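You operate a simulated robot arm through the tools that you are given. There is no shell and no other tool. Be economical: measure what you need, move in short steps, check, and stop when the job is done.

You run a simulated two-armed robot. Do the job below in one go: nothing can be reset, and whatever is moved stays where it is left.

## Task
Vent the chamber through the white filter, then take the filter off.
Fine: shut the vent before the filter moves; it goes in the black tub.

It is judged by the outcome, as a careful person would: the job done as asked, and still so three seconds after it is handed in. It fails if anything else is knocked over, pushed out of place, dropped, spilled or broken.

## Robot
Two 7-joint arms with two-finger parallel grippers on one trunk, on a base that drives. Base frame: it is fixed to the floor where the robot stands at the start and does not move with it; the origin is under the middle of the robot, x ahead of it, y to its left, z up. Units: m, degrees, N and s.
The left shoulder is at the start at [0.03, 0.174, 1.386], the right one opposite. With the tool pointing down near the work surface each hand reaches from about 0.22 to 0.66 m from the robot's upright axis, wherever it stands, measured 20 degrees to its own side. Places, roughly: black vacuum valve handle [0.7, -0.2, 1.1]; blue vent valve handle [0.5, 0, 1.1]; grey drain valve handle [0, 0.8, 1]; hole of the side fitting [0.8, -0.3, 1.3]; tub [-0.9, 0.3, 0.9]; vacuum gauge [0.6, 0, 1.2]. Payload 3.6 kg a hand.
The TCP of each hand is the grasp point between the finger pads, 0.03 m short of the fingertips. In the tool frame z runs along the fingers and y along their closing line. The gripper opens to 0.11 m. The fingers are 0.02 m wide and 0.01 m thick; the gripper's body (0.048 by 0.112 m) begins 0.055 m behind the TCP.
Orientation is that of the tool frame in the base frame, as [roll, pitch, yaw] about the fixed x, y, z axes, in that order (R = Rz(yaw) Ry(pitch) Rx(roll)). With the fingers straight down and closing along the base's y, the tool's x points along the base's -x, its y along +y and its z along -z.

## Interface
- The arms move only by the tool drive_tool. It takes "left_motion", "right_motion" or both (then of equal length, played together; a hand with none holds still); each is a list of rows, each a list of 7 numbers: the shift along the tool's x, y, z in m, then the turn, a rotation vector about the tool's x, y, z in degrees, then the opening, from 0 (shut) to 1 (fully open). In form: [[tx, ty, tz, ax, ay, az, jaw], ...]. A call has 1 to 20 rows; each row shifts and turns the commanded pose from where the row before left it, along the tool's axes as they then stand. A row lasts 0.2 s, in which the tool goes at most 0.05 m and 8.6 degrees; a call with a longer step from one row to the next is refused whole, and so is a gripper value outside its range. A pose out of reach is approached as far as the arm can. The call stops where the force on the tool passes 40 N (or 10 N more than at its start, if that is more) or the arm is blocked; 0.2 s more then pass. Each finger travels about 0.153 m/s and halts on what it meets, pressing with about 25 N; the grip force reading is that of the motor and also rises with nothing between the fingers. The clock runs only during rows and for 0.2 s after the last one: add rows that do not move to give the fingers time. The reply holds the time, the measured pose of the TCP, the force on the tool along the base axes, the opening and the grip force, in the units named above and with some noise, with the torque about the TCP (base axes, N m) and any sound that the robot's microphone picked up.
- Cameras (640 x 400 px; columns grow to the right, rows downward): "scene" is now at [0.0554, 0.0707, 1.538]; the picture's right is [0.91, -0.42, -0.00], its down [-0.32, -0.70, -0.64] and it looks along [0.27, 0.58, -0.77] (base axes); focal length 214 px, centre (320, 200). "left" rides on the left gripper at [0.073, -0.017, -0.103] in its tool frame; the picture's right is [0.23, 0.97, 0.00], its down [-0.76, 0.18, -0.62] and it looks along [-0.61, 0.14, 0.78] (tool axes); focal length 222 px, centre (320, 200). "right" rides on the right gripper at [0.072, 0.017, -0.103] in its tool frame; the picture's right is [-0.23, 0.97, 0.00], its down [-0.76, -0.18, -0.62] and it looks along [-0.61, -0.14, 0.78] (tool axes); focal length 222 px, centre (320, 200). There is no depth. A picture from a camera that has moved, and an enlarged one, comes with that camera's place and axes in the base frame and with its lens.
- capture(camera): a new picture of that camera. The clock stands still meanwhile.
- slide_trunk(by): slides the trunk up (or, below 0, down) by that many m; the arms and the scene camera ride with it, the base frame stays. It gives what a move gives, with no picture.
- drive_base(legs): drives the robot by 1 to 6 legs, each [ahead, left, turn to the left] in m, m and degrees, along the robot's own axes; the way and the turn of a leg run together, so that a leg with both is an arc; at most 1.5 m and 180 degrees a leg. The arms and the cameras ride along, it lands a little off, and it stops where it bumps. It gives what a move gives.
- pan_tilt(pan, tilt): turns the head with the scene camera to pan (to the left, within 86 degrees either way) and tilt (down, from -29 to 69), counted from straight ahead of the robot. It gives what a move gives.
- zoom(camera, box): a new picture of the part [left, top, right, bottom] of that camera's present view, enlarged. The clock stands still meanwhile.
- close_job(): hands the job in; it is judged then, once.

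Work in short steps. Places have to be worked out from the pictures, the camera data and where the tool is seen: move nearer, look again, correct. Check each grasp and each placing, and mend what went wrong. You have 120 turns and 88 pictures in all, those below and enlarged ones among them. Open the grippers and draw the arms clear of the work before you hand the job in, unless the task says otherwise; then end with one line.

The tools are called after ">>>" as a command line: name --argument value ..., lists and objects as JSON in quotes. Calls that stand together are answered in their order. drive_tool: Moves the arms, as the interface text tells. Its arguments: {"type":"object","properties":{"left_motion":{"type":"array","items":{"type":"array","items":{"type":"number"}}},"right_motion":{"type":"array","items":{"type":"array","items":{"type":"number"}}}},"required":[]} The other tools are called the same way: slide_trunk (by) slides the trunk up or down; drive_base (legs) drives the base; pan_tilt (pan, tilt) turns the head that bears the scene camera; capture (camera) takes a picture; zoom (camera, box) takes an enlarged picture of a part of a camera's view; close_job () hands the job in.

At the start:

```text
clock: 0.0
left_ee_pos: [0.286, 0.3793, 1.261]
left_tcp_rot: [179.9, 0.0, -179.9]
left_contact_force: [0.3, -0.6, 0.2]
left_moment: [0.01, 0.01, -0.04]
left_grip_width: 0.1099
left_finger_force: 0.0
right_ee_pos: [0.411, 0.015, 1.3169]
right_tcp_rot: [-180.0, 0.0, 179.9]
right_contact_force: [0.2, 0.5, 0.3]
right_moment: [-0.01, 0.0, -0.06]
right_grip_width: 0.1099
right_finger_force: 0.0
trunk travel left (down, up): [-0.5, 0.263]
robot x, y, heading: [0.0029, 0.0014, -0.1]
head pan, tilt: [65.2, 50.1]
```

scene: 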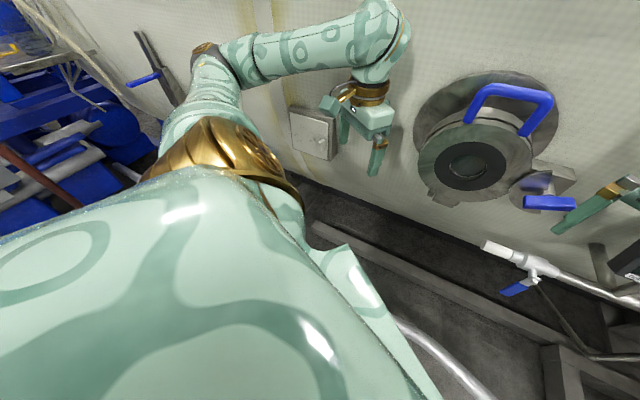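
right: 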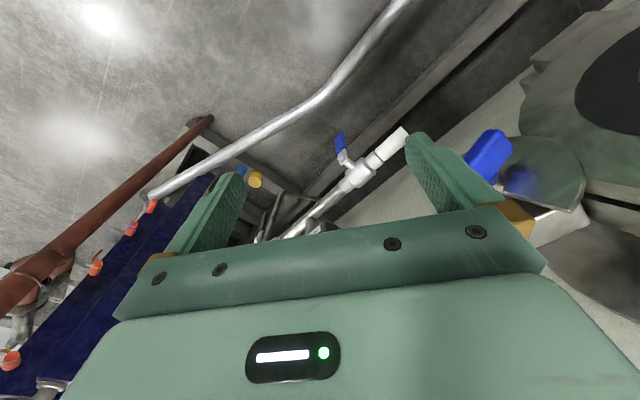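
left: 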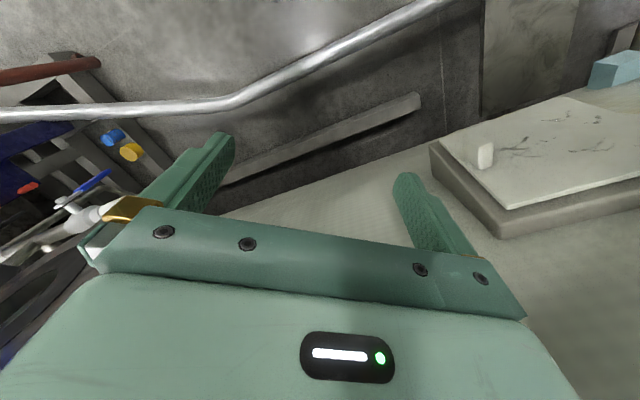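

The first picture shows the left side only; I turn the head ahead toward the valves to look at the work.

>>> pan_tilt --pan 0 --tilt 35

>>> capture --camera "scene"

```text
clock: 1.4
left_ee_pos: [0.2875, 0.3794, 1.2601]
left_tcp_rot: [-179.9, 0.1, -179.9]
left_contact_force: [0.5, 0.2, 0.0]
left_moment: [-0.03, -0.02, -0.02]
left_grip_width: 0.1099
left_finger_force: 0.1
right_ee_pos: [0.4108, 0.0147, 1.3164]
right_tcp_rot: [-180.0, 0.0, 180.0]
right_contact_force: [0.4, -0.3, 0.3]
right_moment: [-0.01, 0.0, 0.0]
right_grip_width: 0.1101
right_finger_force: 0.1
trunk travel left (down, up): [-0.5, 0.263]
robot x, y, heading: [-0.0006, -0.0003, -0.0]
head pan, tilt: [0.0, 35.0]
```

```text
84 pictures are left
camera scene: at [0.1113, 0.001, 1.5598], right [0.0, -1.0, 0.0], down [-0.57, 0.0, -0.82], along [0.82, 0.0, -0.57], focal length 214 px, centre (320, 200)
```

scene: 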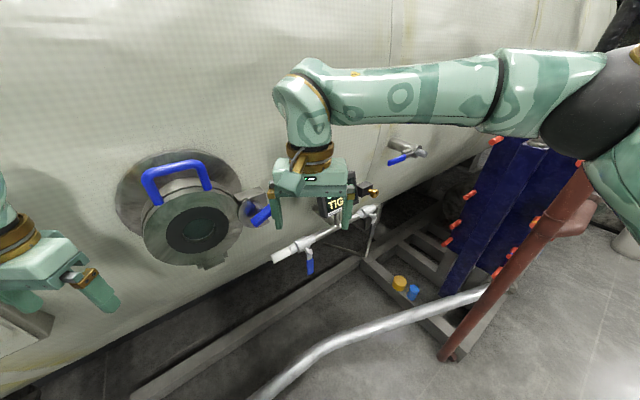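

The right hand hides the vent piping. I move it toward the right and up a bit, then look at the piping.

>>> drive_tool --right_motion '[[0.02, -0.04, -0.01, 0, 0, 0, 1], [0.02, -0.04, -0.01, 0, 0, 0, 1], [0.02, -0.04, -0.01, 0, 0, 0, 1], [0.02, -0.04, 0, 0, 0, 0, 1], [0.01, -0.04, 0, 0, 0, 0, 1], [0.01, -0.04, 0, 0, 0, 0, 1], [0, -0.04, 0, 0, 0, 0, 1], [0, -0.04, 0, 0, 0, 0, 1]]'

>>> capture --camera "scene"

>>> zoom --camera "scene" --box '[230, 130, 430, 280]'

```text
clock: 3.2
left_ee_pos: [0.2869, 0.3786, 1.2611]
left_tcp_rot: [-180.0, -0.1, 180.0]
left_contact_force: [0.2, -0.2, -0.8]
left_moment: [0.04, 0.04, -0.01]
left_grip_width: 0.1101
left_finger_force: 0.1
right_ee_pos: [0.3116, -0.3048, 1.3448]
right_tcp_rot: [179.9, -0.2, 179.9]
right_contact_force: [0.0, -0.3, 0.5]
right_moment: [0.03, -0.01, 0.01]
right_grip_width: 0.11
right_finger_force: 0.1
trunk travel left (down, up): [-0.5, 0.263]
robot x, y, heading: [0.0003, 0.0003, -0.0]
head pan, tilt: [0.0, 35.0]
```

```text
83 pictures are left
camera scene: at [0.1106, -0.0007, 1.5599], right [0.0, -1.0, 0.0], down [-0.57, 0.0, -0.82], along [0.82, 0.0, -0.57], focal length 214 px, centre (320, 200)
```

scene: 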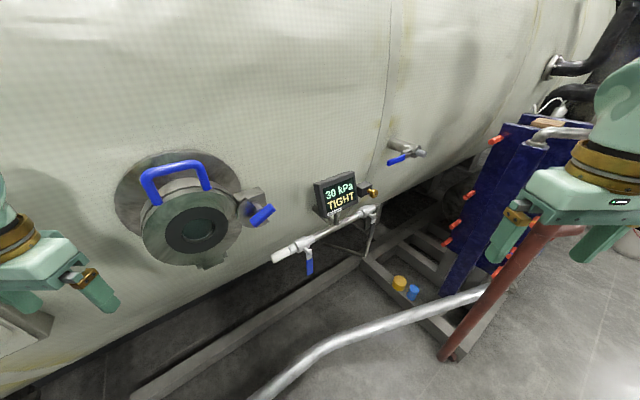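

```text
2.67 times, centred on (330, 205) of scene
camera zoom: at [0.1106, -0.0007, 1.5599], right [0.0, -1.0, 0.0], down [-0.57, 0.0, -0.82], along [0.82, 0.0, -0.57], focal length 572 px, centre (293, 187)
```

zoom: 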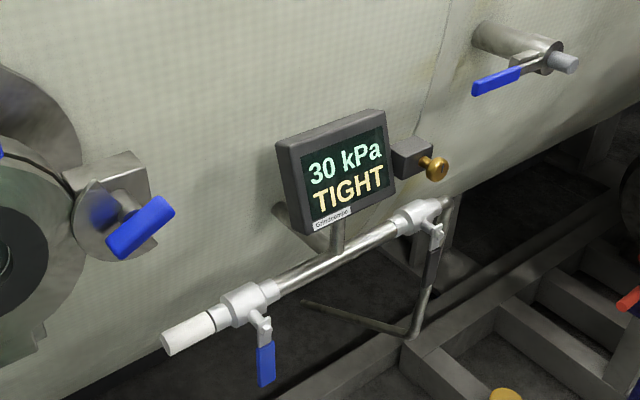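

The gauge reads 30 kPa TIGHT; white filter on the end of the pipe, tip roughly [0.49, 0.115, 1.11], blue vent handle crosswise below it. I bring the right hand's camera near for a closer look.

>>> drive_tool --right_motion '[[0, 0.04, 0.01, 0, 0, 0, 1], [0, 0.04, 0.01, 0, 0, 0, 1], [0, 0.04, 0.01, 0, 0, 0, 1], [0, 0.04, 0.01, 0, 0, 0, 1], [0, 0.04, 0.01, 0, 0, 0, 1], [0, 0.04, 0.02, 0, 0, 0, 1]]'

>>> capture --camera "right"

>>> zoom --camera "scene" --box '[260, 220, 340, 280]'

>>> zoom --camera "scene" --box '[340, 180, 420, 240]'

```text
clock: 4.6
left_ee_pos: [0.2879, 0.3813, 1.2601]
left_tcp_rot: [-179.9, 0.0, -179.9]
left_contact_force: [0.1, 0.2, -0.1]
left_moment: [0.0, 0.0, 0.01]
left_grip_width: 0.11
left_finger_force: 0.1
right_ee_pos: [0.3116, -0.059, 1.2746]
right_tcp_rot: [-179.9, -0.1, -180.0]
right_contact_force: [-0.4, 0.7, 0.7]
right_moment: [-0.08, 0.0, 0.01]
right_grip_width: 0.11
right_finger_force: 0.1
trunk travel left (down, up): [-0.5, 0.263]
robot x, y, heading: [0.0003, 0.0013, -0.0]
head pan, tilt: [0.0, 35.0]
```

```text
81 pictures are left
camera right: at [0.2392, -0.0405, 1.3783], right [0.23, 0.97, 0.0], down [0.76, -0.18, 0.62], along [0.61, -0.14, -0.78], focal length 222 px, centre (320, 200)
```

right: 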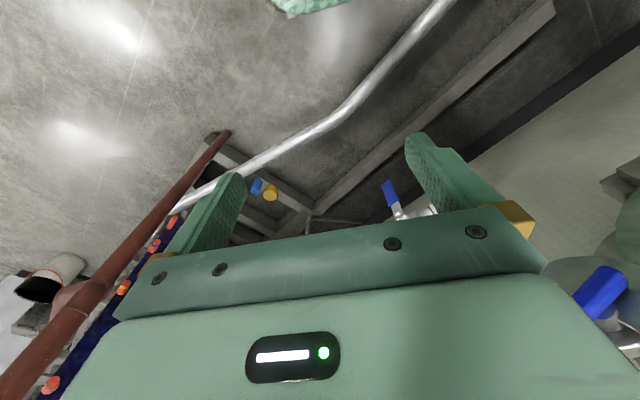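

```text
6.67 times, centred on (300, 250) of scene
camera zoom: at [0.1122, 0.0034, 1.5597], right [0.0, -1.0, 0.0], down [-0.57, 0.0, -0.82], along [0.82, 0.0, -0.57], focal length 1430 px, centre (453, -133)
```

zoom: 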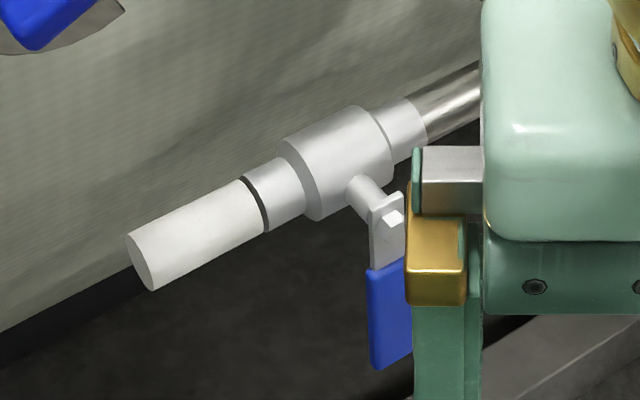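

```text
6.67 times, centred on (380, 210) of scene
camera zoom: at [0.1122, 0.0034, 1.5597], right [0.0, -1.0, 0.0], down [-0.57, 0.0, -0.82], along [0.82, 0.0, -0.57], focal length 1430 px, centre (-80, 133)
```

zoom: 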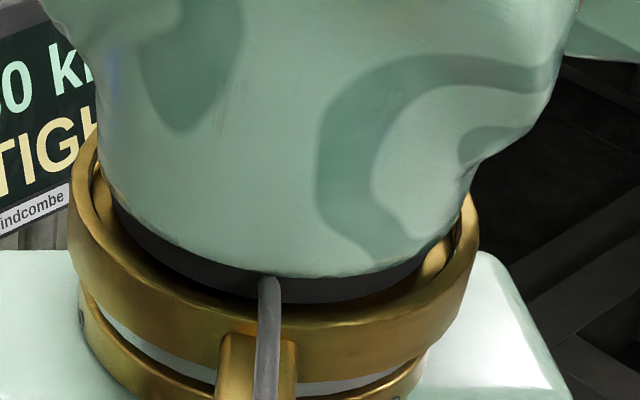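

The stem is horizontal, pointing toward the robot's right-near side, with the lever hanging down (shut). The pipe runs along about [0.58, -0.81, 0], so I square the robot up to it: shift right and turn 36° left.

>>> drive_base --legs '[[0.03, -0.19, 0], [0, 0, 36]]'

>>> drive_tool --right_motion '[[0.01, -0.04, -0.01, 0, 0, 0, 1], [0.01, -0.04, -0.01, 0, 0, 0, 1], [0.01, -0.04, -0.01, 0, 0, 0, 1], [0, -0.04, 0, 0, 0, 0, 1], [0, -0.04, 0, 0, 0, 0, 1]]'

>>> pan_tilt --pan 0 --tilt 40

>>> capture --camera "scene"

```text
clock: 7.8
left_ee_pos: [0.0395, 0.287, 1.261]
left_tcp_rot: [-180.0, 0.1, -144.1]
left_contact_force: [-0.3, 1.3, -0.6]
left_moment: [0.0, -0.03, 0.04]
left_grip_width: 0.1102
left_finger_force: 0.1
right_ee_pos: [0.3183, -0.056, 1.2753]
right_tcp_rot: [-180.0, 0.1, -144.1]
right_contact_force: [0.5, -0.2, 0.1]
right_moment: [0.04, 0.01, -0.04]
right_grip_width: 0.1099
right_finger_force: 0.1
trunk travel left (down, up): [-0.5, 0.263]
robot x, y, heading: [0.0295, -0.1906, 35.7]
head pan, tilt: [0.0, 35.0]
```

```text
clock: 9.0
left_ee_pos: [0.0402, 0.2859, 1.2621]
left_tcp_rot: [179.8, 0.0, -144.1]
left_contact_force: [0.2, -0.2, 0.5]
left_moment: [0.02, -0.03, 0.02]
left_grip_width: 0.1103
left_finger_force: 0.0
right_ee_pos: [0.4142, -0.2396, 1.3043]
right_tcp_rot: [179.9, 0.0, -144.1]
right_contact_force: [0.7, -1.0, -0.3]
right_moment: [0.04, 0.01, 0.01]
right_grip_width: 0.11
right_finger_force: 0.0
trunk travel left (down, up): [-0.5, 0.263]
robot x, y, heading: [0.0295, -0.188, 35.9]
head pan, tilt: [0.0, 35.0]
```

```text
clock: 9.7
left_ee_pos: [0.0414, 0.2874, 1.261]
left_tcp_rot: [180.0, 0.0, -144.1]
left_contact_force: [0.0, 0.4, 0.6]
left_moment: [0.01, 0.0, 0.03]
left_grip_width: 0.1101
left_finger_force: 0.0
right_ee_pos: [0.4131, -0.2378, 1.3051]
right_tcp_rot: [180.0, 0.0, -144.2]
right_contact_force: [0.1, -0.4, -0.4]
right_moment: [0.03, 0.0, -0.01]
right_grip_width: 0.1097
right_finger_force: 0.0
trunk travel left (down, up): [-0.5, 0.263]
robot x, y, heading: [0.0284, -0.1901, 35.6]
head pan, tilt: [0.0, 40.0]
```

```text
78 pictures are left
camera scene: at [0.1175, -0.1239, 1.5523], right [0.59, -0.81, 0.0], down [-0.52, -0.38, -0.77], along [0.62, 0.45, -0.64], focal length 214 px, centre (320, 200)
```

scene: 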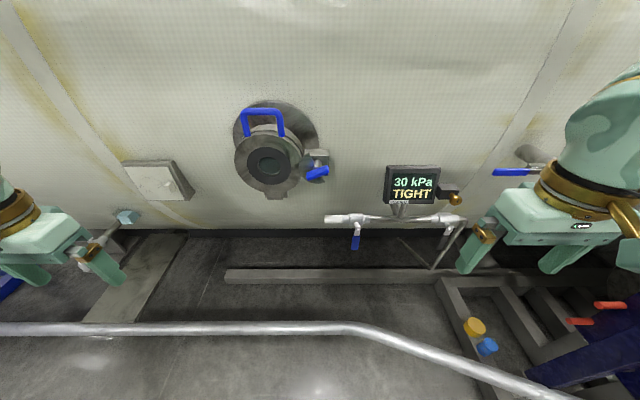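

Now the pipe lies square across the view. I zoom in on both valves.

>>> zoom --camera "scene" --box '[310, 190, 406, 260]'

>>> zoom --camera "scene" --box '[380, 160, 476, 260]'

>>> capture --camera "right"

```text
5.71 times, centred on (358, 225) of scene
camera zoom: at [0.1175, -0.1239, 1.5523], right [0.59, -0.81, 0.0], down [-0.52, -0.38, -0.77], along [0.62, 0.45, -0.64], focal length 1226 px, centre (103, 57)
```

zoom: 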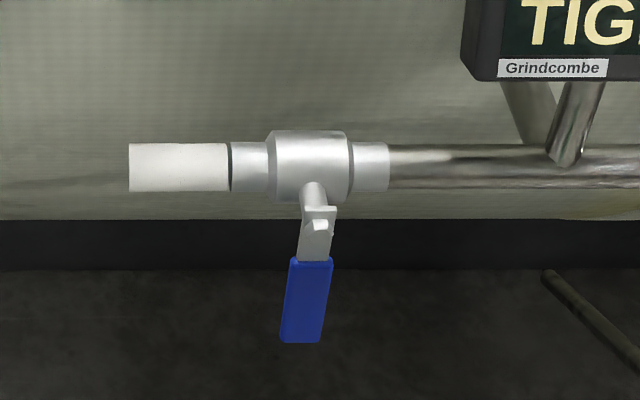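

```text
4.00 times, centred on (428, 210) of scene
camera zoom: at [0.1175, -0.1239, 1.5523], right [0.59, -0.81, 0.0], down [-0.52, -0.38, -0.77], along [0.62, 0.45, -0.64], focal length 858 px, centre (-112, 160)
```

zoom: 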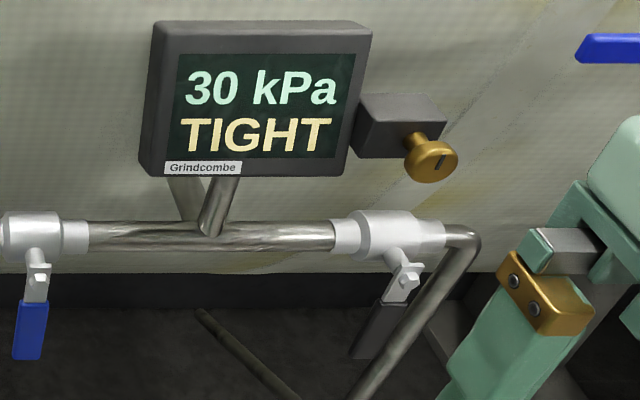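

```text
75 pictures are left
camera right: at [0.3452, -0.2648, 1.4073], right [-0.39, 0.92, 0.0], down [0.72, 0.3, 0.62], along [0.57, 0.24, -0.78], focal length 222 px, centre (320, 200)
```

right: 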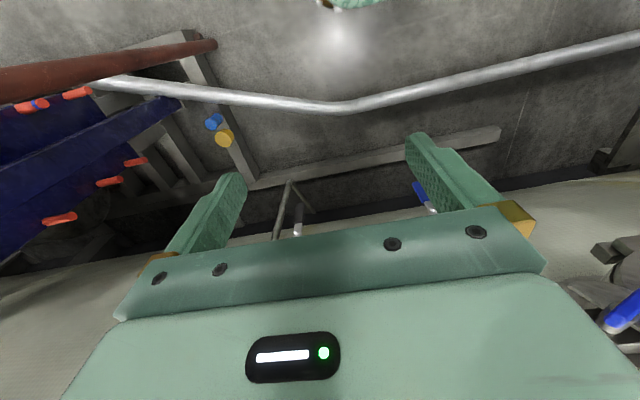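

Both valves are shut (levers down). I place the axis of the pipe at height 1.10; lever plane about 0.04 nearer me, lever bottom at z≈1.007. I bring the right hand forward and pitch it to point at the wall.

>>> drive_tool --right_motion '[[-0.04, 0, 0, 0, 0, 0, 1], [-0.04, 0, 0, 0, 0, 0, 1], [-0.04, 0, 0, 0, 0, 0, 1], [-0.04, 0, 0, 0, 0, 0, 1], [0, 0, 0, 0, -8.2, 0, 0.6], [0, 0, 0, 0, -8.2, 0, 0.4], [0, 0, 0, 0, -8.2, 0, 0.4], [0, 0, 0, 0, -8.2, 0, 0.4], [0, 0, 0, 0, -8.2, 0, 0.4], [0, 0, 0, 0, -8.2, 0, 0.4], [0, 0, 0, 0, -8.2, 0, 0.4], [0, 0, 0, 0, -8.2, 0, 0.4], [0, 0, 0, 0, -8.2, 0, 0.4], [0, 0, 0, 0, -8.2, 0, 0.4], [0, 0, 0, 0, -8, 0, 0.4]]'

>>> capture --camera "scene"

```text
clock: 12.9
left_ee_pos: [0.0417, 0.2876, 1.2621]
left_tcp_rot: [179.9, -0.1, -144.1]
left_contact_force: [0.1, 0.5, -0.7]
left_moment: [-0.02, 0.02, 0.0]
left_grip_width: 0.1101
left_finger_force: 0.0
right_ee_pos: [0.543, -0.1541, 1.4492]
right_tcp_rot: [178.8, 78.9, -142.8]
right_contact_force: [0.3, 0.2, -0.1]
right_moment: [0.01, -0.01, -0.01]
right_grip_width: 0.0441
right_finger_force: 0.0
right hand out of reach, approached as far as the arm can: row 11, 12, 13, 14, 15
trunk travel left (down, up): [-0.5, 0.263]
robot x, y, heading: [0.0318, -0.1909, 35.5]
head pan, tilt: [0.0, 40.0]
```

```text
74 pictures are left
camera scene: at [0.1188, -0.1239, 1.5522], right [0.59, -0.81, 0.0], down [-0.52, -0.38, -0.77], along [0.62, 0.45, -0.64], focal length 214 px, centre (320, 200)
```

scene: 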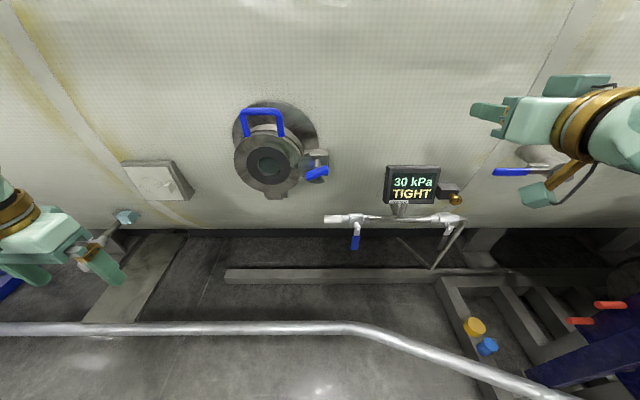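

The hand ran to a limit at this height (78.9° pitch, TCP high). I lower it step by step to see if the arm then makes the pose.

>>> drive_tool --right_motion '[[0.04, 0, 0, 0, 0, 0, 0.4], [0.04, 0, 0, 0, 0, 0, 0.4], [0.04, 0, 0, 0, 0, 0, 0.4], [0.04, 0, 0, 0, 0, 0, 0.4], [0, 0, 0, 0, 0, 0, 0.4]]'

```text
clock: 14.1
left_ee_pos: [0.039, 0.2869, 1.2602]
left_tcp_rot: [179.9, 0.0, -144.1]
left_contact_force: [-1.1, -0.5, -0.7]
left_moment: [-0.02, -0.01, 0.01]
left_grip_width: 0.1101
left_finger_force: 0.0
right_ee_pos: [0.5783, -0.2188, 1.3943]
right_tcp_rot: [179.0, 78.7, -142.5]
right_contact_force: [0.3, -0.5, -0.1]
right_moment: [0.0, -0.01, -0.01]
right_grip_width: 0.0441
right_finger_force: 0.0
right hand out of reach, approached as far as the arm can: row 1, 2, 3, 4
trunk travel left (down, up): [-0.5, 0.263]
robot x, y, heading: [0.0257, -0.1877, 35.5]
head pan, tilt: [0.0, 40.0]
```

The hand came down 0.055 and sideways. I keep lowering, since the arm should unfold lower down.

>>> drive_tool --right_motion '[[0.04, 0, 0, 0, 0, 0, 0.4], [0.04, 0, 0, 0, 0, 0, 0.4], [0.04, 0, 0, 0, 0, 0, 0.4], [0, 0, 0, 0, 0, 0, 0.4], [0, 0, 0, 0, 0, 0, 0.4]]'

>>> capture --camera "scene"

```text
clock: 15.3
left_ee_pos: [0.0408, 0.2862, 1.2612]
left_tcp_rot: [-179.9, 0.0, -144.1]
left_contact_force: [-0.9, 0.0, 0.3]
left_moment: [-0.01, 0.01, 0.02]
left_grip_width: 0.1099
left_finger_force: 0.0
right_ee_pos: [0.5783, -0.2695, 1.2898]
right_tcp_rot: [178.8, 78.9, -142.9]
right_contact_force: [-0.1, -0.2, 0.5]
right_moment: [0.0, 0.02, 0.0]
right_grip_width: 0.0439
right_finger_force: 0.0
right hand out of reach, approached as far as the arm can: row 1, 2, 3
trunk travel left (down, up): [-0.5, 0.263]
robot x, y, heading: [0.03, -0.1902, 35.8]
head pan, tilt: [0.0, 40.0]
```

```text
73 pictures are left
camera scene: at [0.1172, -0.1243, 1.5523], right [0.59, -0.81, 0.0], down [-0.52, -0.38, -0.77], along [0.62, 0.45, -0.64], focal length 214 px, centre (320, 200)
```

scene: 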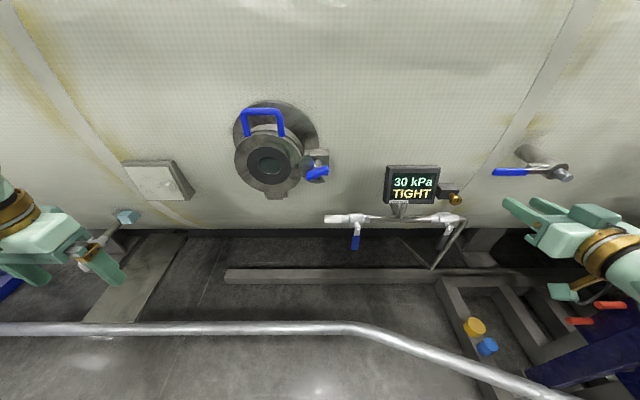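

A straight-ahead hand isn't needed: closed fingers used as a stick, tilted down about 60–65° from vertical, can push the lever along its arc. I tilt back, close the fingers and see where it ends up.

>>> drive_tool --right_motion '[[0, 0, 0, 0, 8.2, 0, 0.1], [0, 0, 0, 0, 8.2, 0, 0], [0, 0, 0, 0, 8.2, 0, 0], [0, 0, 0, 0, 0, 0, 0], [0, 0, 0, 0, 0, 0, 0]]'

```text
clock: 16.5
left_ee_pos: [0.0404, 0.2865, 1.26]
left_tcp_rot: [180.0, 0.0, -144.2]
left_contact_force: [0.0, 0.1, -0.1]
left_moment: [0.0, 0.02, -0.01]
left_grip_width: 0.1098
left_finger_force: 0.1
right_ee_pos: [0.5766, -0.2685, 1.2896]
right_tcp_rot: [179.6, 54.3, -142.2]
right_contact_force: [-0.1, 0.6, -0.5]
right_moment: [-0.02, 0.01, -0.01]
right_grip_width: 0.0
right_finger_force: 25.2
trunk travel left (down, up): [-0.5, 0.263]
robot x, y, heading: [0.0306, -0.1888, 35.7]
head pan, tilt: [0.0, 40.0]
```

The pose is reached (pitch 54°). Now I carry the closed fingers in front of the pipe to a spot left of the lever, still clear of it (F≈0.33 along the facing direction).

>>> drive_tool --right_motion '[[0.0183, 0.0315, 0.0156, 0, 0, 0, 0], [0.0183, 0.0315, 0.0156, 0, 0, 0, 0], [0.0183, 0.0315, 0.0156, 0, 0, 0, 0], [0.0183, 0.0315, 0.0156, 0, 0, 0, 0], [0.0183, 0.0315, 0.0156, 0, 0, 0, 0], [0.0183, 0.0315, 0.0156, 0, 0, 0, 0], [0.0183, 0.0315, 0.0156, 0, 0, 0, 0], [0.0183, 0.0315, 0.0156, 0, 0, 0, 0], [0.0183, 0.0315, 0.0156, 0, 0, 0, 0], [0.0183, 0.0315, 0.0156, 0, 0, 0, 0]]'

>>> capture --camera "scene"

>>> capture --camera "right"

```text
clock: 18.7
left_ee_pos: [0.0405, 0.288, 1.2599]
left_tcp_rot: [-179.9, 0.0, -144.1]
left_contact_force: [0.2, -0.6, -0.1]
left_moment: [-0.03, 0.01, 0.0]
left_grip_width: 0.1099
left_finger_force: 0.1
right_ee_pos: [0.5438, -0.1843, 1.2638]
right_tcp_rot: [179.6, 54.1, -142.2]
right_contact_force: [0.4, -0.1, -0.3]
right_moment: [-0.01, 0.01, 0.01]
right_grip_width: 0.0
right_finger_force: 25.2
right hand out of reach, approached as far as the arm can: row 2, 3, 4, 5, 6, 7, 8, 9, 10
trunk travel left (down, up): [-0.5, 0.263]
robot x, y, heading: [0.0274, -0.1917, 36.1]
head pan, tilt: [0.0, 40.0]
```

```text
72 pictures are left
camera scene: at [0.1177, -0.1235, 1.5522], right [0.59, -0.81, 0.0], down [-0.52, -0.38, -0.77], along [0.62, 0.45, -0.64], focal length 214 px, centre (320, 200)
```

scene: 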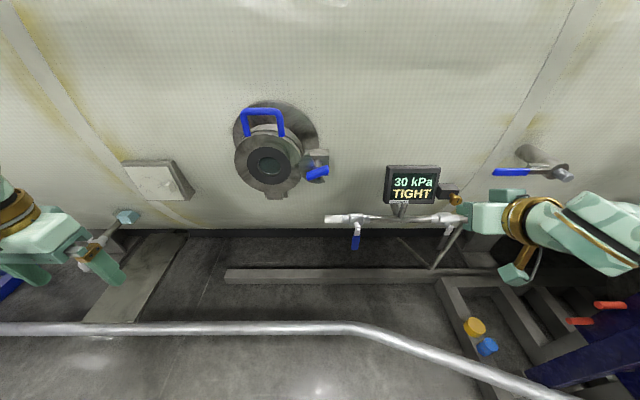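

```text
71 pictures are left
camera right: at [0.4341, -0.2468, 1.2657], right [-0.5, 0.85, 0.19], down [0.07, -0.18, 0.98], along [0.86, 0.5, 0.03], focal length 222 px, centre (320, 200)
```

right: 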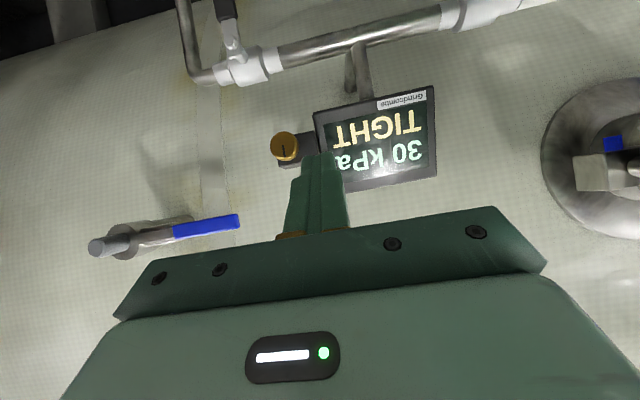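

The hand is too near the body for this tilt. I back the base off 0.15 m to give the arm room.

>>> drive_base --legs '[[-0.15, 0, 0]]'

>>> drive_tool --right_motion '[[0.02, 0.02, 0.03, 0, 0, 0, 0], [0.02, 0.02, 0.03, 0, 0, 0, 0], [0.02, 0.02, 0.03, 0, 0, 0, 0], [0.02, 0.02, 0.03, 0, 0, 0, 0], [0, 0, 0, 0, 0, 0, 0]]'

```text
clock: 20.1
left_ee_pos: [-0.085, 0.1972, 1.2609]
left_tcp_rot: [-180.0, -0.1, -143.9]
left_contact_force: [-0.1, 0.0, -0.1]
left_moment: [-0.03, 0.0, 0.03]
left_grip_width: 0.11
left_finger_force: 0.0
right_ee_pos: [0.418, -0.2726, 1.2644]
right_tcp_rot: [179.6, 54.1, -142.1]
right_contact_force: [-0.6, -0.7, 0.5]
right_moment: [0.01, 0.01, -0.03]
right_grip_width: 0.0
right_finger_force: 24.8
trunk travel left (down, up): [-0.5, 0.263]
robot x, y, heading: [-0.0935, -0.2809, 35.9]
head pan, tilt: [0.0, 40.0]
```

```text
clock: 21.3
left_ee_pos: [-0.0851, 0.195, 1.2611]
left_tcp_rot: [-180.0, 0.0, -144.0]
left_contact_force: [0.6, -0.1, 0.3]
left_moment: [0.02, 0.01, -0.01]
left_grip_width: 0.1098
left_finger_force: 0.0
right_ee_pos: [0.4257, -0.2661, 1.2608]
right_tcp_rot: [179.3, 53.9, -142.1]
right_contact_force: [0.1, -0.9, 0.6]
right_moment: [0.0, 0.01, 0.0]
right_grip_width: 0.0
right_finger_force: 24.7
right hand out of reach, approached as far as the arm can: row 1, 2, 3, 4
trunk travel left (down, up): [-0.5, 0.263]
robot x, y, heading: [-0.0927, -0.2787, 35.8]
head pan, tilt: [0.0, 40.0]
```

The arm's joints are stuck in a poor posture. I tilt the hand back to pointing down, then will go forward and low before tilting again.

>>> drive_tool --right_motion '[[0, 0, -0.02, 0, 7.7, 0, 0], [0, 0, 0, 0, 7.7, 0, 0], [0, 0, 0, 0, 7.7, 0, 0], [0, 0, 0, 0, 7.7, 0, 0], [0, 0, 0, 0, 7.7, 0, 0], [0, 0, 0, 0, 7.7, 0, 0], [0, 0, 0, 0, 7.7, 0, 0], [0, 0, 0, 0, 0, 0, 0]]'

>>> capture --camera "scene"

```text
clock: 23.1
left_ee_pos: [-0.0839, 0.197, 1.259]
left_tcp_rot: [-179.9, 0.0, -144.0]
left_contact_force: [-0.6, 0.1, 0.6]
left_moment: [0.05, -0.01, -0.02]
left_grip_width: 0.1099
left_finger_force: 0.0
right_ee_pos: [0.4154, -0.2744, 1.2724]
right_tcp_rot: [179.8, 0.0, -141.8]
right_contact_force: [-0.4, 0.4, 0.1]
right_moment: [0.0, -0.02, 0.0]
right_grip_width: 0.0
right_finger_force: 24.8
trunk travel left (down, up): [-0.5, 0.263]
robot x, y, heading: [-0.092, -0.2796, 35.8]
head pan, tilt: [0.0, 40.0]
```

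```text
70 pictures are left
camera scene: at [-0.0072, -0.2145, 1.5523], right [0.59, -0.81, 0.0], down [-0.52, -0.38, -0.77], along [0.62, 0.45, -0.64], focal length 214 px, centre (320, 200)
```

scene: 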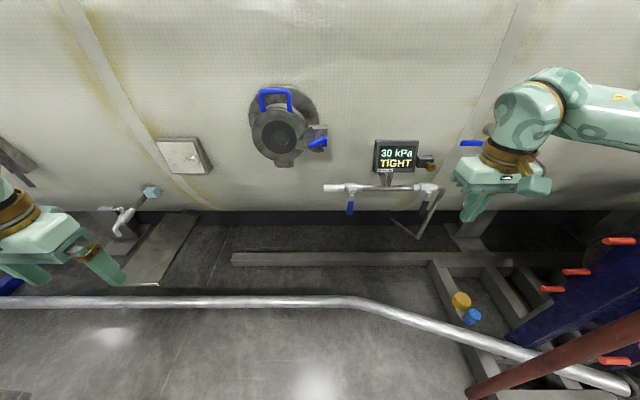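

Posture is clean again. I lower the trunk 0.2 m so the shoulder sits nearer the lever's height, which should make a forward-pointing hand easier.

>>> slide_trunk --by -0.2

>>> drive_tool --right_motion '[[-0.03, 0.02, -0.01, 0, 0, 0, 0], [-0.03, 0.02, -0.01, 0, 0, 0, 0], [-0.03, 0.02, -0.01, 0, 0, 0, 0], [-0.03, 0.02, -0.01, 0, 0, 0, 0], [0, 0, 0, 0, -8, 0, 0], [0, 0, 0, 0, -8, 0, 0], [0, 0, 0, 0, -8, 0, 0], [0, 0, 0, 0, -8, 0, 0], [0, 0, 0, 0, -8, 0, 0], [0, 0, 0, 0, -8, 0, 0], [0, 0, 0, 0, -8, 0, 0]]'

>>> capture --camera "scene"

```text
clock: 25.2
left_ee_pos: [-0.0848, 0.1967, 1.0621]
left_tcp_rot: [-180.0, 0.0, -144.2]
left_contact_force: [0.8, -0.7, -0.1]
left_moment: [0.02, -0.03, 0.01]
left_grip_width: 0.1099
left_finger_force: 0.1
right_ee_pos: [0.4144, -0.2737, 1.0724]
right_tcp_rot: [179.7, 0.0, -141.7]
right_contact_force: [-0.1, -0.2, 0.9]
right_moment: [-0.02, 0.0, 0.03]
right_grip_width: 0.0
right_finger_force: 25.2
trunk travel left (down, up): [-0.3, 0.463]
robot x, y, heading: [-0.0935, -0.277, 35.8]
head pan, tilt: [0.0, 40.0]
```

```text
clock: 27.6
left_ee_pos: [-0.0838, 0.1959, 1.0613]
left_tcp_rot: [-179.9, -0.1, -144.1]
left_contact_force: [-0.2, -0.9, -0.4]
left_moment: [-0.01, 0.0, 0.03]
left_grip_width: 0.11
left_finger_force: 0.0
right_ee_pos: [0.4603, -0.1363, 1.1132]
right_tcp_rot: [179.4, 56.3, -142.0]
right_contact_force: [-0.2, -0.1, -0.1]
right_moment: [-0.03, 0.02, 0.01]
right_grip_width: 0.0
right_finger_force: 24.6
trunk travel left (down, up): [-0.3, 0.463]
robot x, y, heading: [-0.0964, -0.2776, 36.0]
head pan, tilt: [0.0, 40.0]
```

```text
69 pictures are left
camera scene: at [0.0383, -0.1816, 1.3502], right [0.59, -0.81, 0.0], down [-0.52, -0.38, -0.77], along [0.62, 0.45, -0.64], focal length 214 px, centre (320, 200)
```

scene: 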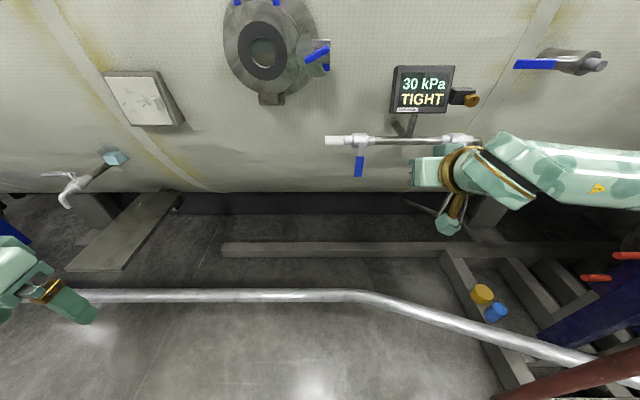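

The tilted pose works now. TCP is at F=0.294, R=0.379, z=1.113; I move it left past the lever in front, keeping 7 cm off it.

>>> drive_tool --right_motion '[[0.004, 0.035, 0.013, 0, 0, 0, 0], [0.004, 0.035, 0.013, 0, 0, 0, 0], [0.004, 0.035, 0.014, 0, 0, 0, 0], [0.004, 0.035, 0.014, 0, 0, 0, 0], [0, 0, 0, 0, 0, 0, 0]]'

>>> capture --camera "right"

>>> zoom --camera "scene" --box '[300, 100, 460, 240]'

```text
clock: 28.8
left_ee_pos: [-0.0835, 0.1958, 1.0614]
left_tcp_rot: [179.9, 0.0, -144.1]
left_contact_force: [-0.2, -0.5, 0.4]
left_moment: [0.01, -0.02, -0.02]
left_grip_width: 0.1099
left_finger_force: 0.0
right_ee_pos: [0.4022, -0.004, 1.0697]
right_tcp_rot: [179.4, 56.2, -142.2]
right_contact_force: [0.4, -0.1, -0.3]
right_moment: [0.03, 0.02, 0.05]
right_grip_width: 0.0
right_finger_force: 24.7
trunk travel left (down, up): [-0.3, 0.463]
robot x, y, heading: [-0.0957, -0.2773, 36.0]
head pan, tilt: [0.0, 40.0]
```

```text
68 pictures are left
camera right: at [0.2918, -0.068, 1.0671], right [-0.5, 0.84, 0.19], down [0.04, -0.2, 0.98], along [0.86, 0.5, 0.07], focal length 222 px, centre (320, 200)
```

right: 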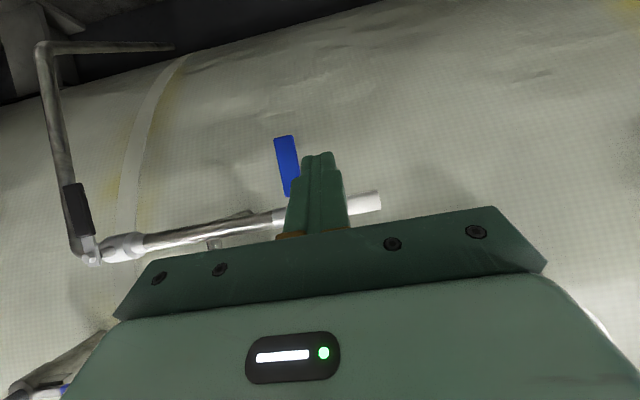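

```text
2.86 times, centred on (380, 170) of scene
camera zoom: at [0.0386, -0.1821, 1.3502], right [0.59, -0.81, 0.0], down [-0.52, -0.38, -0.77], along [0.62, 0.45, -0.64], focal length 613 px, centre (149, 286)
```

zoom: 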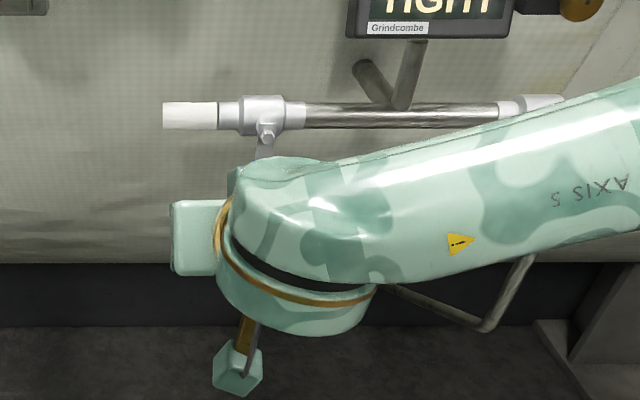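

The fingers sit left of the lever as wanted (TCP F=0.324, R=0.238, z=1.070). I advance 0.10 m beside the lever.

>>> drive_tool --right_motion '[[-0.0094, 0, 0.025, 0, 0, 0, 0], [-0.0094, 0, 0.025, 0, 0, 0, 0], [-0.0094, 0, 0.025, 0, 0, 0, 0], [-0.0094, 0, 0.025, 0, 0, 0, 0], [0, 0, 0, 0, 0, 0, 0]]'

>>> capture --camera "right"

```text
clock: 30.0
left_ee_pos: [-0.0852, 0.1958, 1.0615]
left_tcp_rot: [180.0, -0.1, -144.0]
left_contact_force: [0.3, -0.6, -0.1]
left_moment: [0.02, -0.01, 0.03]
left_grip_width: 0.11
left_finger_force: 0.1
right_ee_pos: [0.4828, 0.0591, 1.0443]
right_tcp_rot: [179.5, 56.2, -142.1]
right_contact_force: [-0.3, 0.0, -0.5]
right_moment: [-0.02, 0.01, 0.0]
right_grip_width: 0.0
right_finger_force: 24.6
trunk travel left (down, up): [-0.3, 0.463]
robot x, y, heading: [-0.0965, -0.278, 35.9]
head pan, tilt: [0.0, 40.0]
```

```text
66 pictures are left
camera right: at [0.3736, -0.0048, 1.042], right [-0.5, 0.84, 0.19], down [0.04, -0.2, 0.98], along [0.86, 0.5, 0.07], focal length 222 px, centre (320, 200)
```

right: 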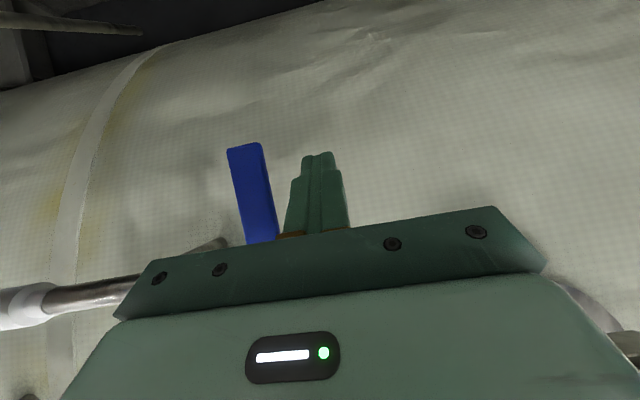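

Fingers are alongside the lever (R 0.234 vs lever 0.277). I push it right, toward the far side from the filter, along the first 30° of the arc, watching the force.

>>> drive_tool --right_motion '[[0.0028, -0.011, -0.0042, 0, 0, 0, 0], [0, -0.011, 0, 0, 0, 0, 0], [0.0013, -0.009, 0.0008, 0, 0, 0, 0], [0.0013, -0.009, 0.0008, 0, 0, 0, 0], [-0.0006, -0.009, -0.0004, 0, 0, 0, 0], [-0.0006, -0.009, -0.0004, 0, 0, 0, 0]]'

>>> capture --camera "right"

```text
clock: 31.4
left_ee_pos: [-0.0845, 0.1957, 1.0617]
left_tcp_rot: [-179.9, -0.1, -144.0]
left_contact_force: [0.2, 1.0, -0.3]
left_moment: [-0.01, -0.01, 0.0]
left_grip_width: 0.1103
left_finger_force: 0.1
right_ee_pos: [0.5142, 0.0116, 1.044]
right_tcp_rot: [179.5, 56.3, -142.2]
right_contact_force: [-0.6, -1.5, -0.2]
right_moment: [0.02, 0.01, -0.02]
right_grip_width: 0.0
right_finger_force: 25.0
trunk travel left (down, up): [-0.3, 0.463]
robot x, y, heading: [-0.0946, -0.2747, 36.0]
head pan, tilt: [0.0, 40.0]
```

```text
65 pictures are left
camera right: at [0.4052, -0.0517, 1.0402], right [-0.5, 0.84, 0.19], down [0.04, -0.2, 0.98], along [0.86, 0.5, 0.07], focal length 222 px, centre (320, 200)
```

right: 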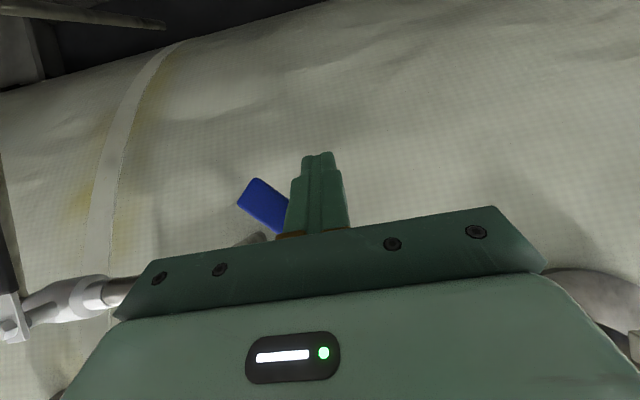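

The lever swings easily with little force. I continue the arc to horizontal.

>>> drive_tool --right_motion '[[-0.0026, -0.0085, -0.0017, 0, 0, 0, 0], [-0.0026, -0.0085, -0.0017, 0, 0, 0, 0], [-0.0043, -0.0075, -0.0029, 0, 0, 0, 0], [-0.0043, -0.0075, -0.0029, 0, 0, 0, 0], [-0.0058, -0.0058, -0.0039, 0, 0, 0, 0], [-0.0058, -0.0058, -0.0039, 0, 0, 0, 0], [-0.0069, -0.0038, -0.0046, 0, 0, 0, 0]]'

>>> capture --camera "right"

>>> capture --camera "scene"

```text
clock: 33.0
left_ee_pos: [-0.084, 0.1975, 1.0608]
left_tcp_rot: [179.9, -0.1, -144.0]
left_contact_force: [-0.3, -0.9, 0.1]
left_moment: [0.01, -0.01, -0.03]
left_grip_width: 0.1101
left_finger_force: 0.2
right_ee_pos: [0.5436, -0.0257, 1.0791]
right_tcp_rot: [179.5, 55.8, -142.1]
right_contact_force: [-6.3, 0.6, -12.9]
right_moment: [0.07, 0.05, -0.06]
right_grip_width: 0.0
right_finger_force: 24.8
trunk travel left (down, up): [-0.3, 0.463]
robot x, y, heading: [-0.0934, -0.2779, 35.9]
head pan, tilt: [0.0, 40.0]
```

```text
64 pictures are left
camera right: at [0.4337, -0.0889, 1.0762], right [-0.5, 0.84, 0.19], down [0.04, -0.2, 0.98], along [0.86, 0.5, 0.06], focal length 222 px, centre (320, 200)
```

right: 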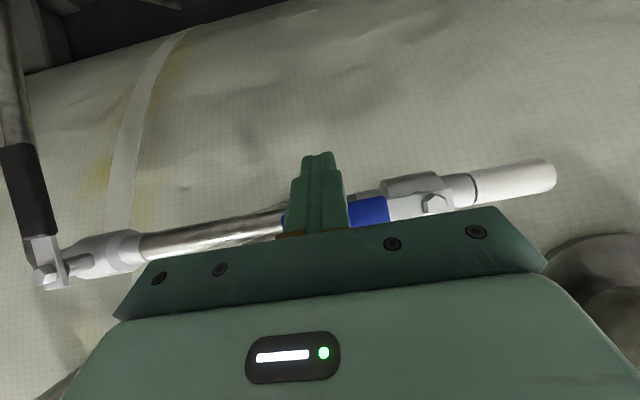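

```text
63 pictures are left
camera scene: at [0.0386, -0.1805, 1.3498], right [0.59, -0.81, 0.0], down [-0.52, -0.38, -0.77], along [0.62, 0.45, -0.64], focal length 214 px, centre (320, 200)
```

scene: 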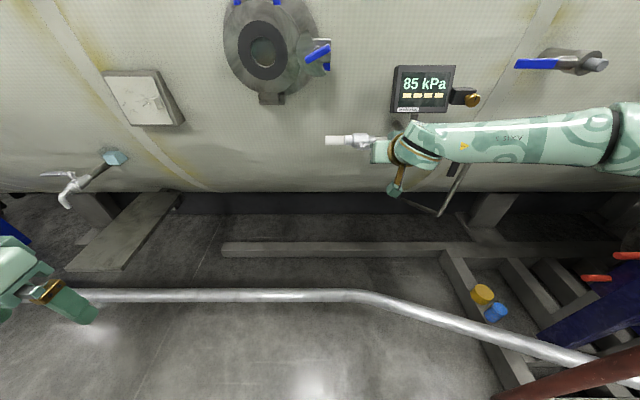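

The gauge climbs (85 kPa), lever at its open stop. I ease off downward, back out, and let it vent while checking the gauge.

>>> drive_tool --right_motion '[[0.01, 0, 0.0067, 0, 0, 0, 0], [0.0166, 0, -0.025, 0, 0, 0, 0], [0.0166, 0, -0.025, 0, 0, 0, 0], [0.0166, 0, -0.025, 0, 0, 0, 0], [0, 0, 0, 0, 0, 0, 0], [0, 0, 0, 0, 0, 0, 0], [0, 0, 0, 0, 0, 0, 0], [0, 0, 0, 0, 0, 0, 0], [0, 0, 0, 0, 0, 0, 0], [0, 0, 0, 0, 0, 0, 0], [0, 0, 0, 0, 0, 0, 0], [0, 0, 0, 0, 0, 0, 0], [0, 0, 0, 0, 0, 0, 0], [0, 0, 0, 0, 0, 0, 0], [0, 0, 0, 0, 0, 0, 0]]'

>>> zoom --camera "scene" --box '[300, 50, 500, 200]'

```text
clock: 36.2
left_ee_pos: [-0.0842, 0.197, 1.0601]
left_tcp_rot: [-180.0, 0.0, -144.0]
left_contact_force: [0.2, 0.1, -0.1]
left_moment: [0.0, -0.04, 0.02]
left_grip_width: 0.1102
left_finger_force: 0.1
right_ee_pos: [0.4734, -0.0827, 1.0689]
right_tcp_rot: [179.4, 56.3, -142.1]
right_contact_force: [0.0, 0.3, 0.0]
right_moment: [0.0, 0.0, -0.02]
right_grip_width: 0.0002
right_finger_force: 24.9
trunk travel left (down, up): [-0.3, 0.463]
robot x, y, heading: [-0.0944, -0.2788, 35.9]
head pan, tilt: [0.0, 40.0]
```

```text
2.67 times, centred on (400, 125) of scene
camera zoom: at [0.0382, -0.1813, 1.3501], right [0.59, -0.81, 0.0], down [-0.52, -0.38, -0.77], along [0.62, 0.45, -0.64], focal length 572 px, centre (107, 400)
```

zoom: 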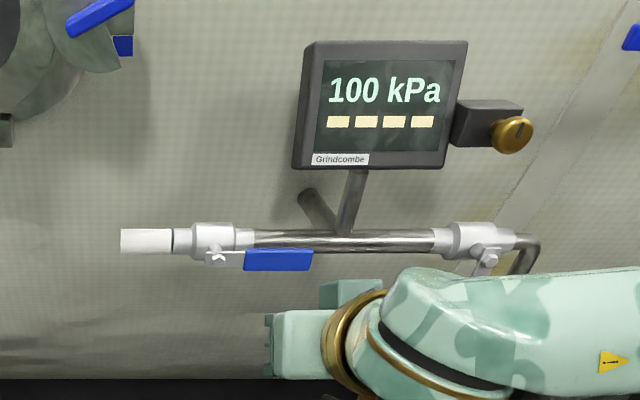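

It reads 100 kPa. I raise the hand above lever height while the reading settles, and look again.

>>> drive_tool --right_motion '[[-0.0236, 0.003, -0.0157, 0, 0, 0, 0], [-0.0236, 0.003, -0.0157, 0, 0, 0, 0], [-0.0236, 0.002, -0.0157, 0, 0, 0, 0], [0, 0, 0, 0, 0, 0, 0], [0, 0, 0, 0, 0, 0, 0], [0, 0, 0, 0, 0, 0, 0], [0, 0, 0, 0, 0, 0, 0], [0, 0, 0, 0, 0, 0, 0], [0, 0, 0, 0, 0, 0, 0], [0, 0, 0, 0, 0, 0, 0]]'

>>> zoom --camera "scene" --box '[300, 50, 500, 200]'

>>> capture --camera "right"

```text
clock: 38.4
left_ee_pos: [-0.084, 0.1973, 1.062]
left_tcp_rot: [-180.0, -0.1, -144.0]
left_contact_force: [0.6, -0.6, -0.1]
left_moment: [0.02, -0.02, 0.02]
left_grip_width: 0.1101
left_finger_force: 0.0
right_ee_pos: [0.4674, -0.0738, 1.1564]
right_tcp_rot: [179.4, 56.2, -142.1]
right_contact_force: [0.8, -0.7, -0.4]
right_moment: [0.01, 0.0, -0.05]
right_grip_width: 0.0001
right_finger_force: 24.9
trunk travel left (down, up): [-0.3, 0.463]
robot x, y, heading: [-0.0938, -0.2776, 36.0]
head pan, tilt: [0.0, 40.0]
```

```text
2.67 times, centred on (400, 125) of scene
camera zoom: at [0.0382, -0.1813, 1.3501], right [0.59, -0.81, 0.0], down [-0.52, -0.38, -0.77], along [0.62, 0.45, -0.64], focal length 572 px, centre (107, 400)
```

zoom: 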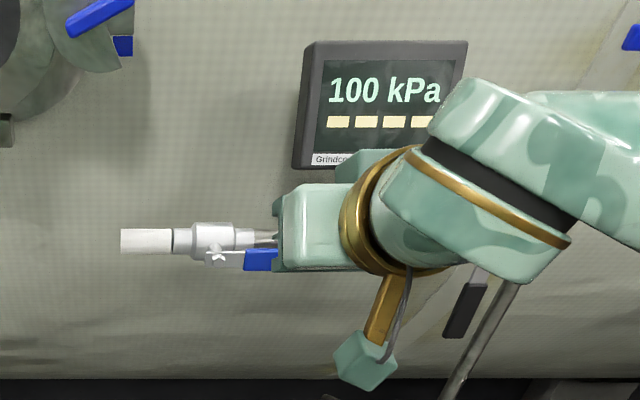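

```text
60 pictures are left
camera right: at [0.3577, -0.1371, 1.1533], right [-0.5, 0.84, 0.19], down [0.04, -0.2, 0.98], along [0.86, 0.5, 0.07], focal length 222 px, centre (320, 200)
```

right: 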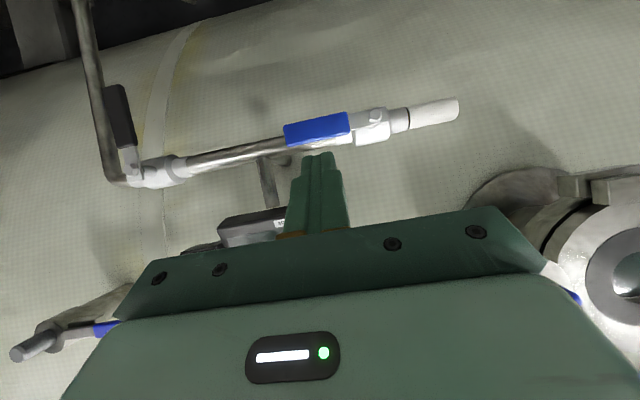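

Steady at 100 kPa: vented. Now I advance above the lever and push it down and back along the arc to shut.

>>> drive_tool --right_motion '[[-0.0153, 0, 0.023, 0, 0, 0, 0], [-0.0153, 0, 0.023, 0, 0, 0, 0], [-0.0153, 0, 0.023, 0, 0, 0, 0], [0.0102, 0, 0.0068, 0, 0, 0, 0], [0.0102, 0, 0.0068, 0, 0, 0, 0], [0.0063, -0.0018, 0.0042, 0, 0, 0, 0], [0.0063, -0.0018, 0.0042, 0, 0, 0, 0], [0.0065, 0, 0.0043, 0, 0, 0, 0], [0.0065, 0.0005, 0.0043, 0, 0, 0, 0]]'

>>> capture --camera "right"

```text
clock: 40.4
left_ee_pos: [-0.0836, 0.1977, 1.0615]
left_tcp_rot: [180.0, 0.0, -144.0]
left_contact_force: [-0.3, -0.6, 0.1]
left_moment: [-0.01, 0.0, -0.03]
left_grip_width: 0.1097
left_finger_force: 0.2
right_ee_pos: [0.5348, -0.0258, 1.1008]
right_tcp_rot: [179.6, 56.2, -142.2]
right_contact_force: [0.9, 0.9, 1.2]
right_moment: [0.02, -0.02, 0.0]
right_grip_width: 0.0001
right_finger_force: 24.4
trunk travel left (down, up): [-0.3, 0.463]
robot x, y, heading: [-0.0954, -0.2774, 36.0]
head pan, tilt: [0.0, 40.0]
```

```text
59 pictures are left
camera right: at [0.4264, -0.0894, 1.0975], right [-0.5, 0.84, 0.19], down [0.04, -0.2, 0.98], along [0.86, 0.5, 0.07], focal length 222 px, centre (320, 200)
```

right: 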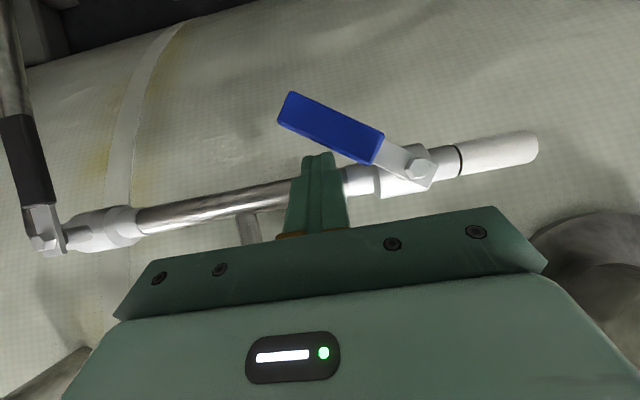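

The lever follows. I carry on to vertical with a slight overshoot against the stop.

>>> drive_tool --right_motion '[[0.0063, 0.0023, 0.0042, 0, 0, 0, 0], [0.0063, 0.0023, 0.0042, 0, 0, 0, 0], [0.0055, 0.0041, 0.0037, 0, 0, 0, 0], [0.0055, 0.0041, 0.0037, 0, 0, 0, 0], [0.0045, 0.0057, 0.003, 0, 0, 0, 0], [0.0045, 0.0057, 0.003, 0, 0, 0, 0], [0.003, 0.0069, 0.002, 0, 0, 0, 0], [0.003, 0.0069, 0.002, 0, 0, 0, 0], [0.0008, 0.005, 0.0005, 0, 0, 0, 0], [0, 0.003, 0, 0, 0, 0, 0]]'

>>> capture --camera "right"

```text
clock: 42.6
left_ee_pos: [-0.0824, 0.1932, 1.0636]
left_tcp_rot: [179.8, 0.1, -144.2]
left_contact_force: [0.4, 0.5, -0.5]
left_moment: [0.01, -0.01, -0.02]
left_grip_width: 0.1099
left_finger_force: 0.0
right_ee_pos: [0.5121, 0.0043, 1.0547]
right_tcp_rot: [179.2, 56.3, -142.9]
right_contact_force: [13.3, -22.0, 8.7]
right_moment: [0.12, -0.11, -0.45]
right_grip_width: 0.0
right_finger_force: 25.1
trunk travel left (down, up): [-0.3, 0.463]
robot x, y, heading: [-0.0934, -0.2792, 35.8]
head pan, tilt: [0.0, 40.0]
```

```text
58 pictures are left
camera right: at [0.4019, -0.0582, 1.0508], right [-0.5, 0.85, 0.2], down [0.04, -0.21, 0.98], along [0.87, 0.49, 0.07], focal length 222 px, centre (320, 200)
```

right: 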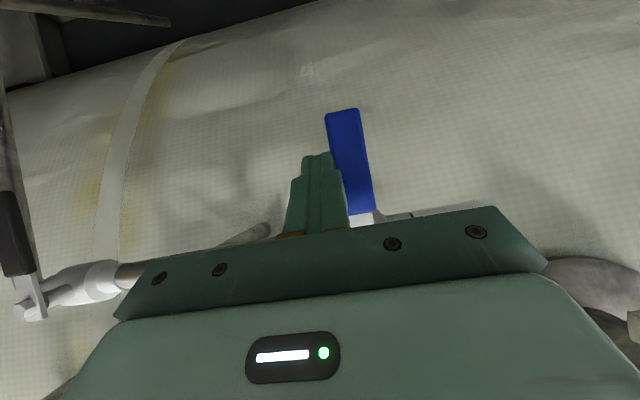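

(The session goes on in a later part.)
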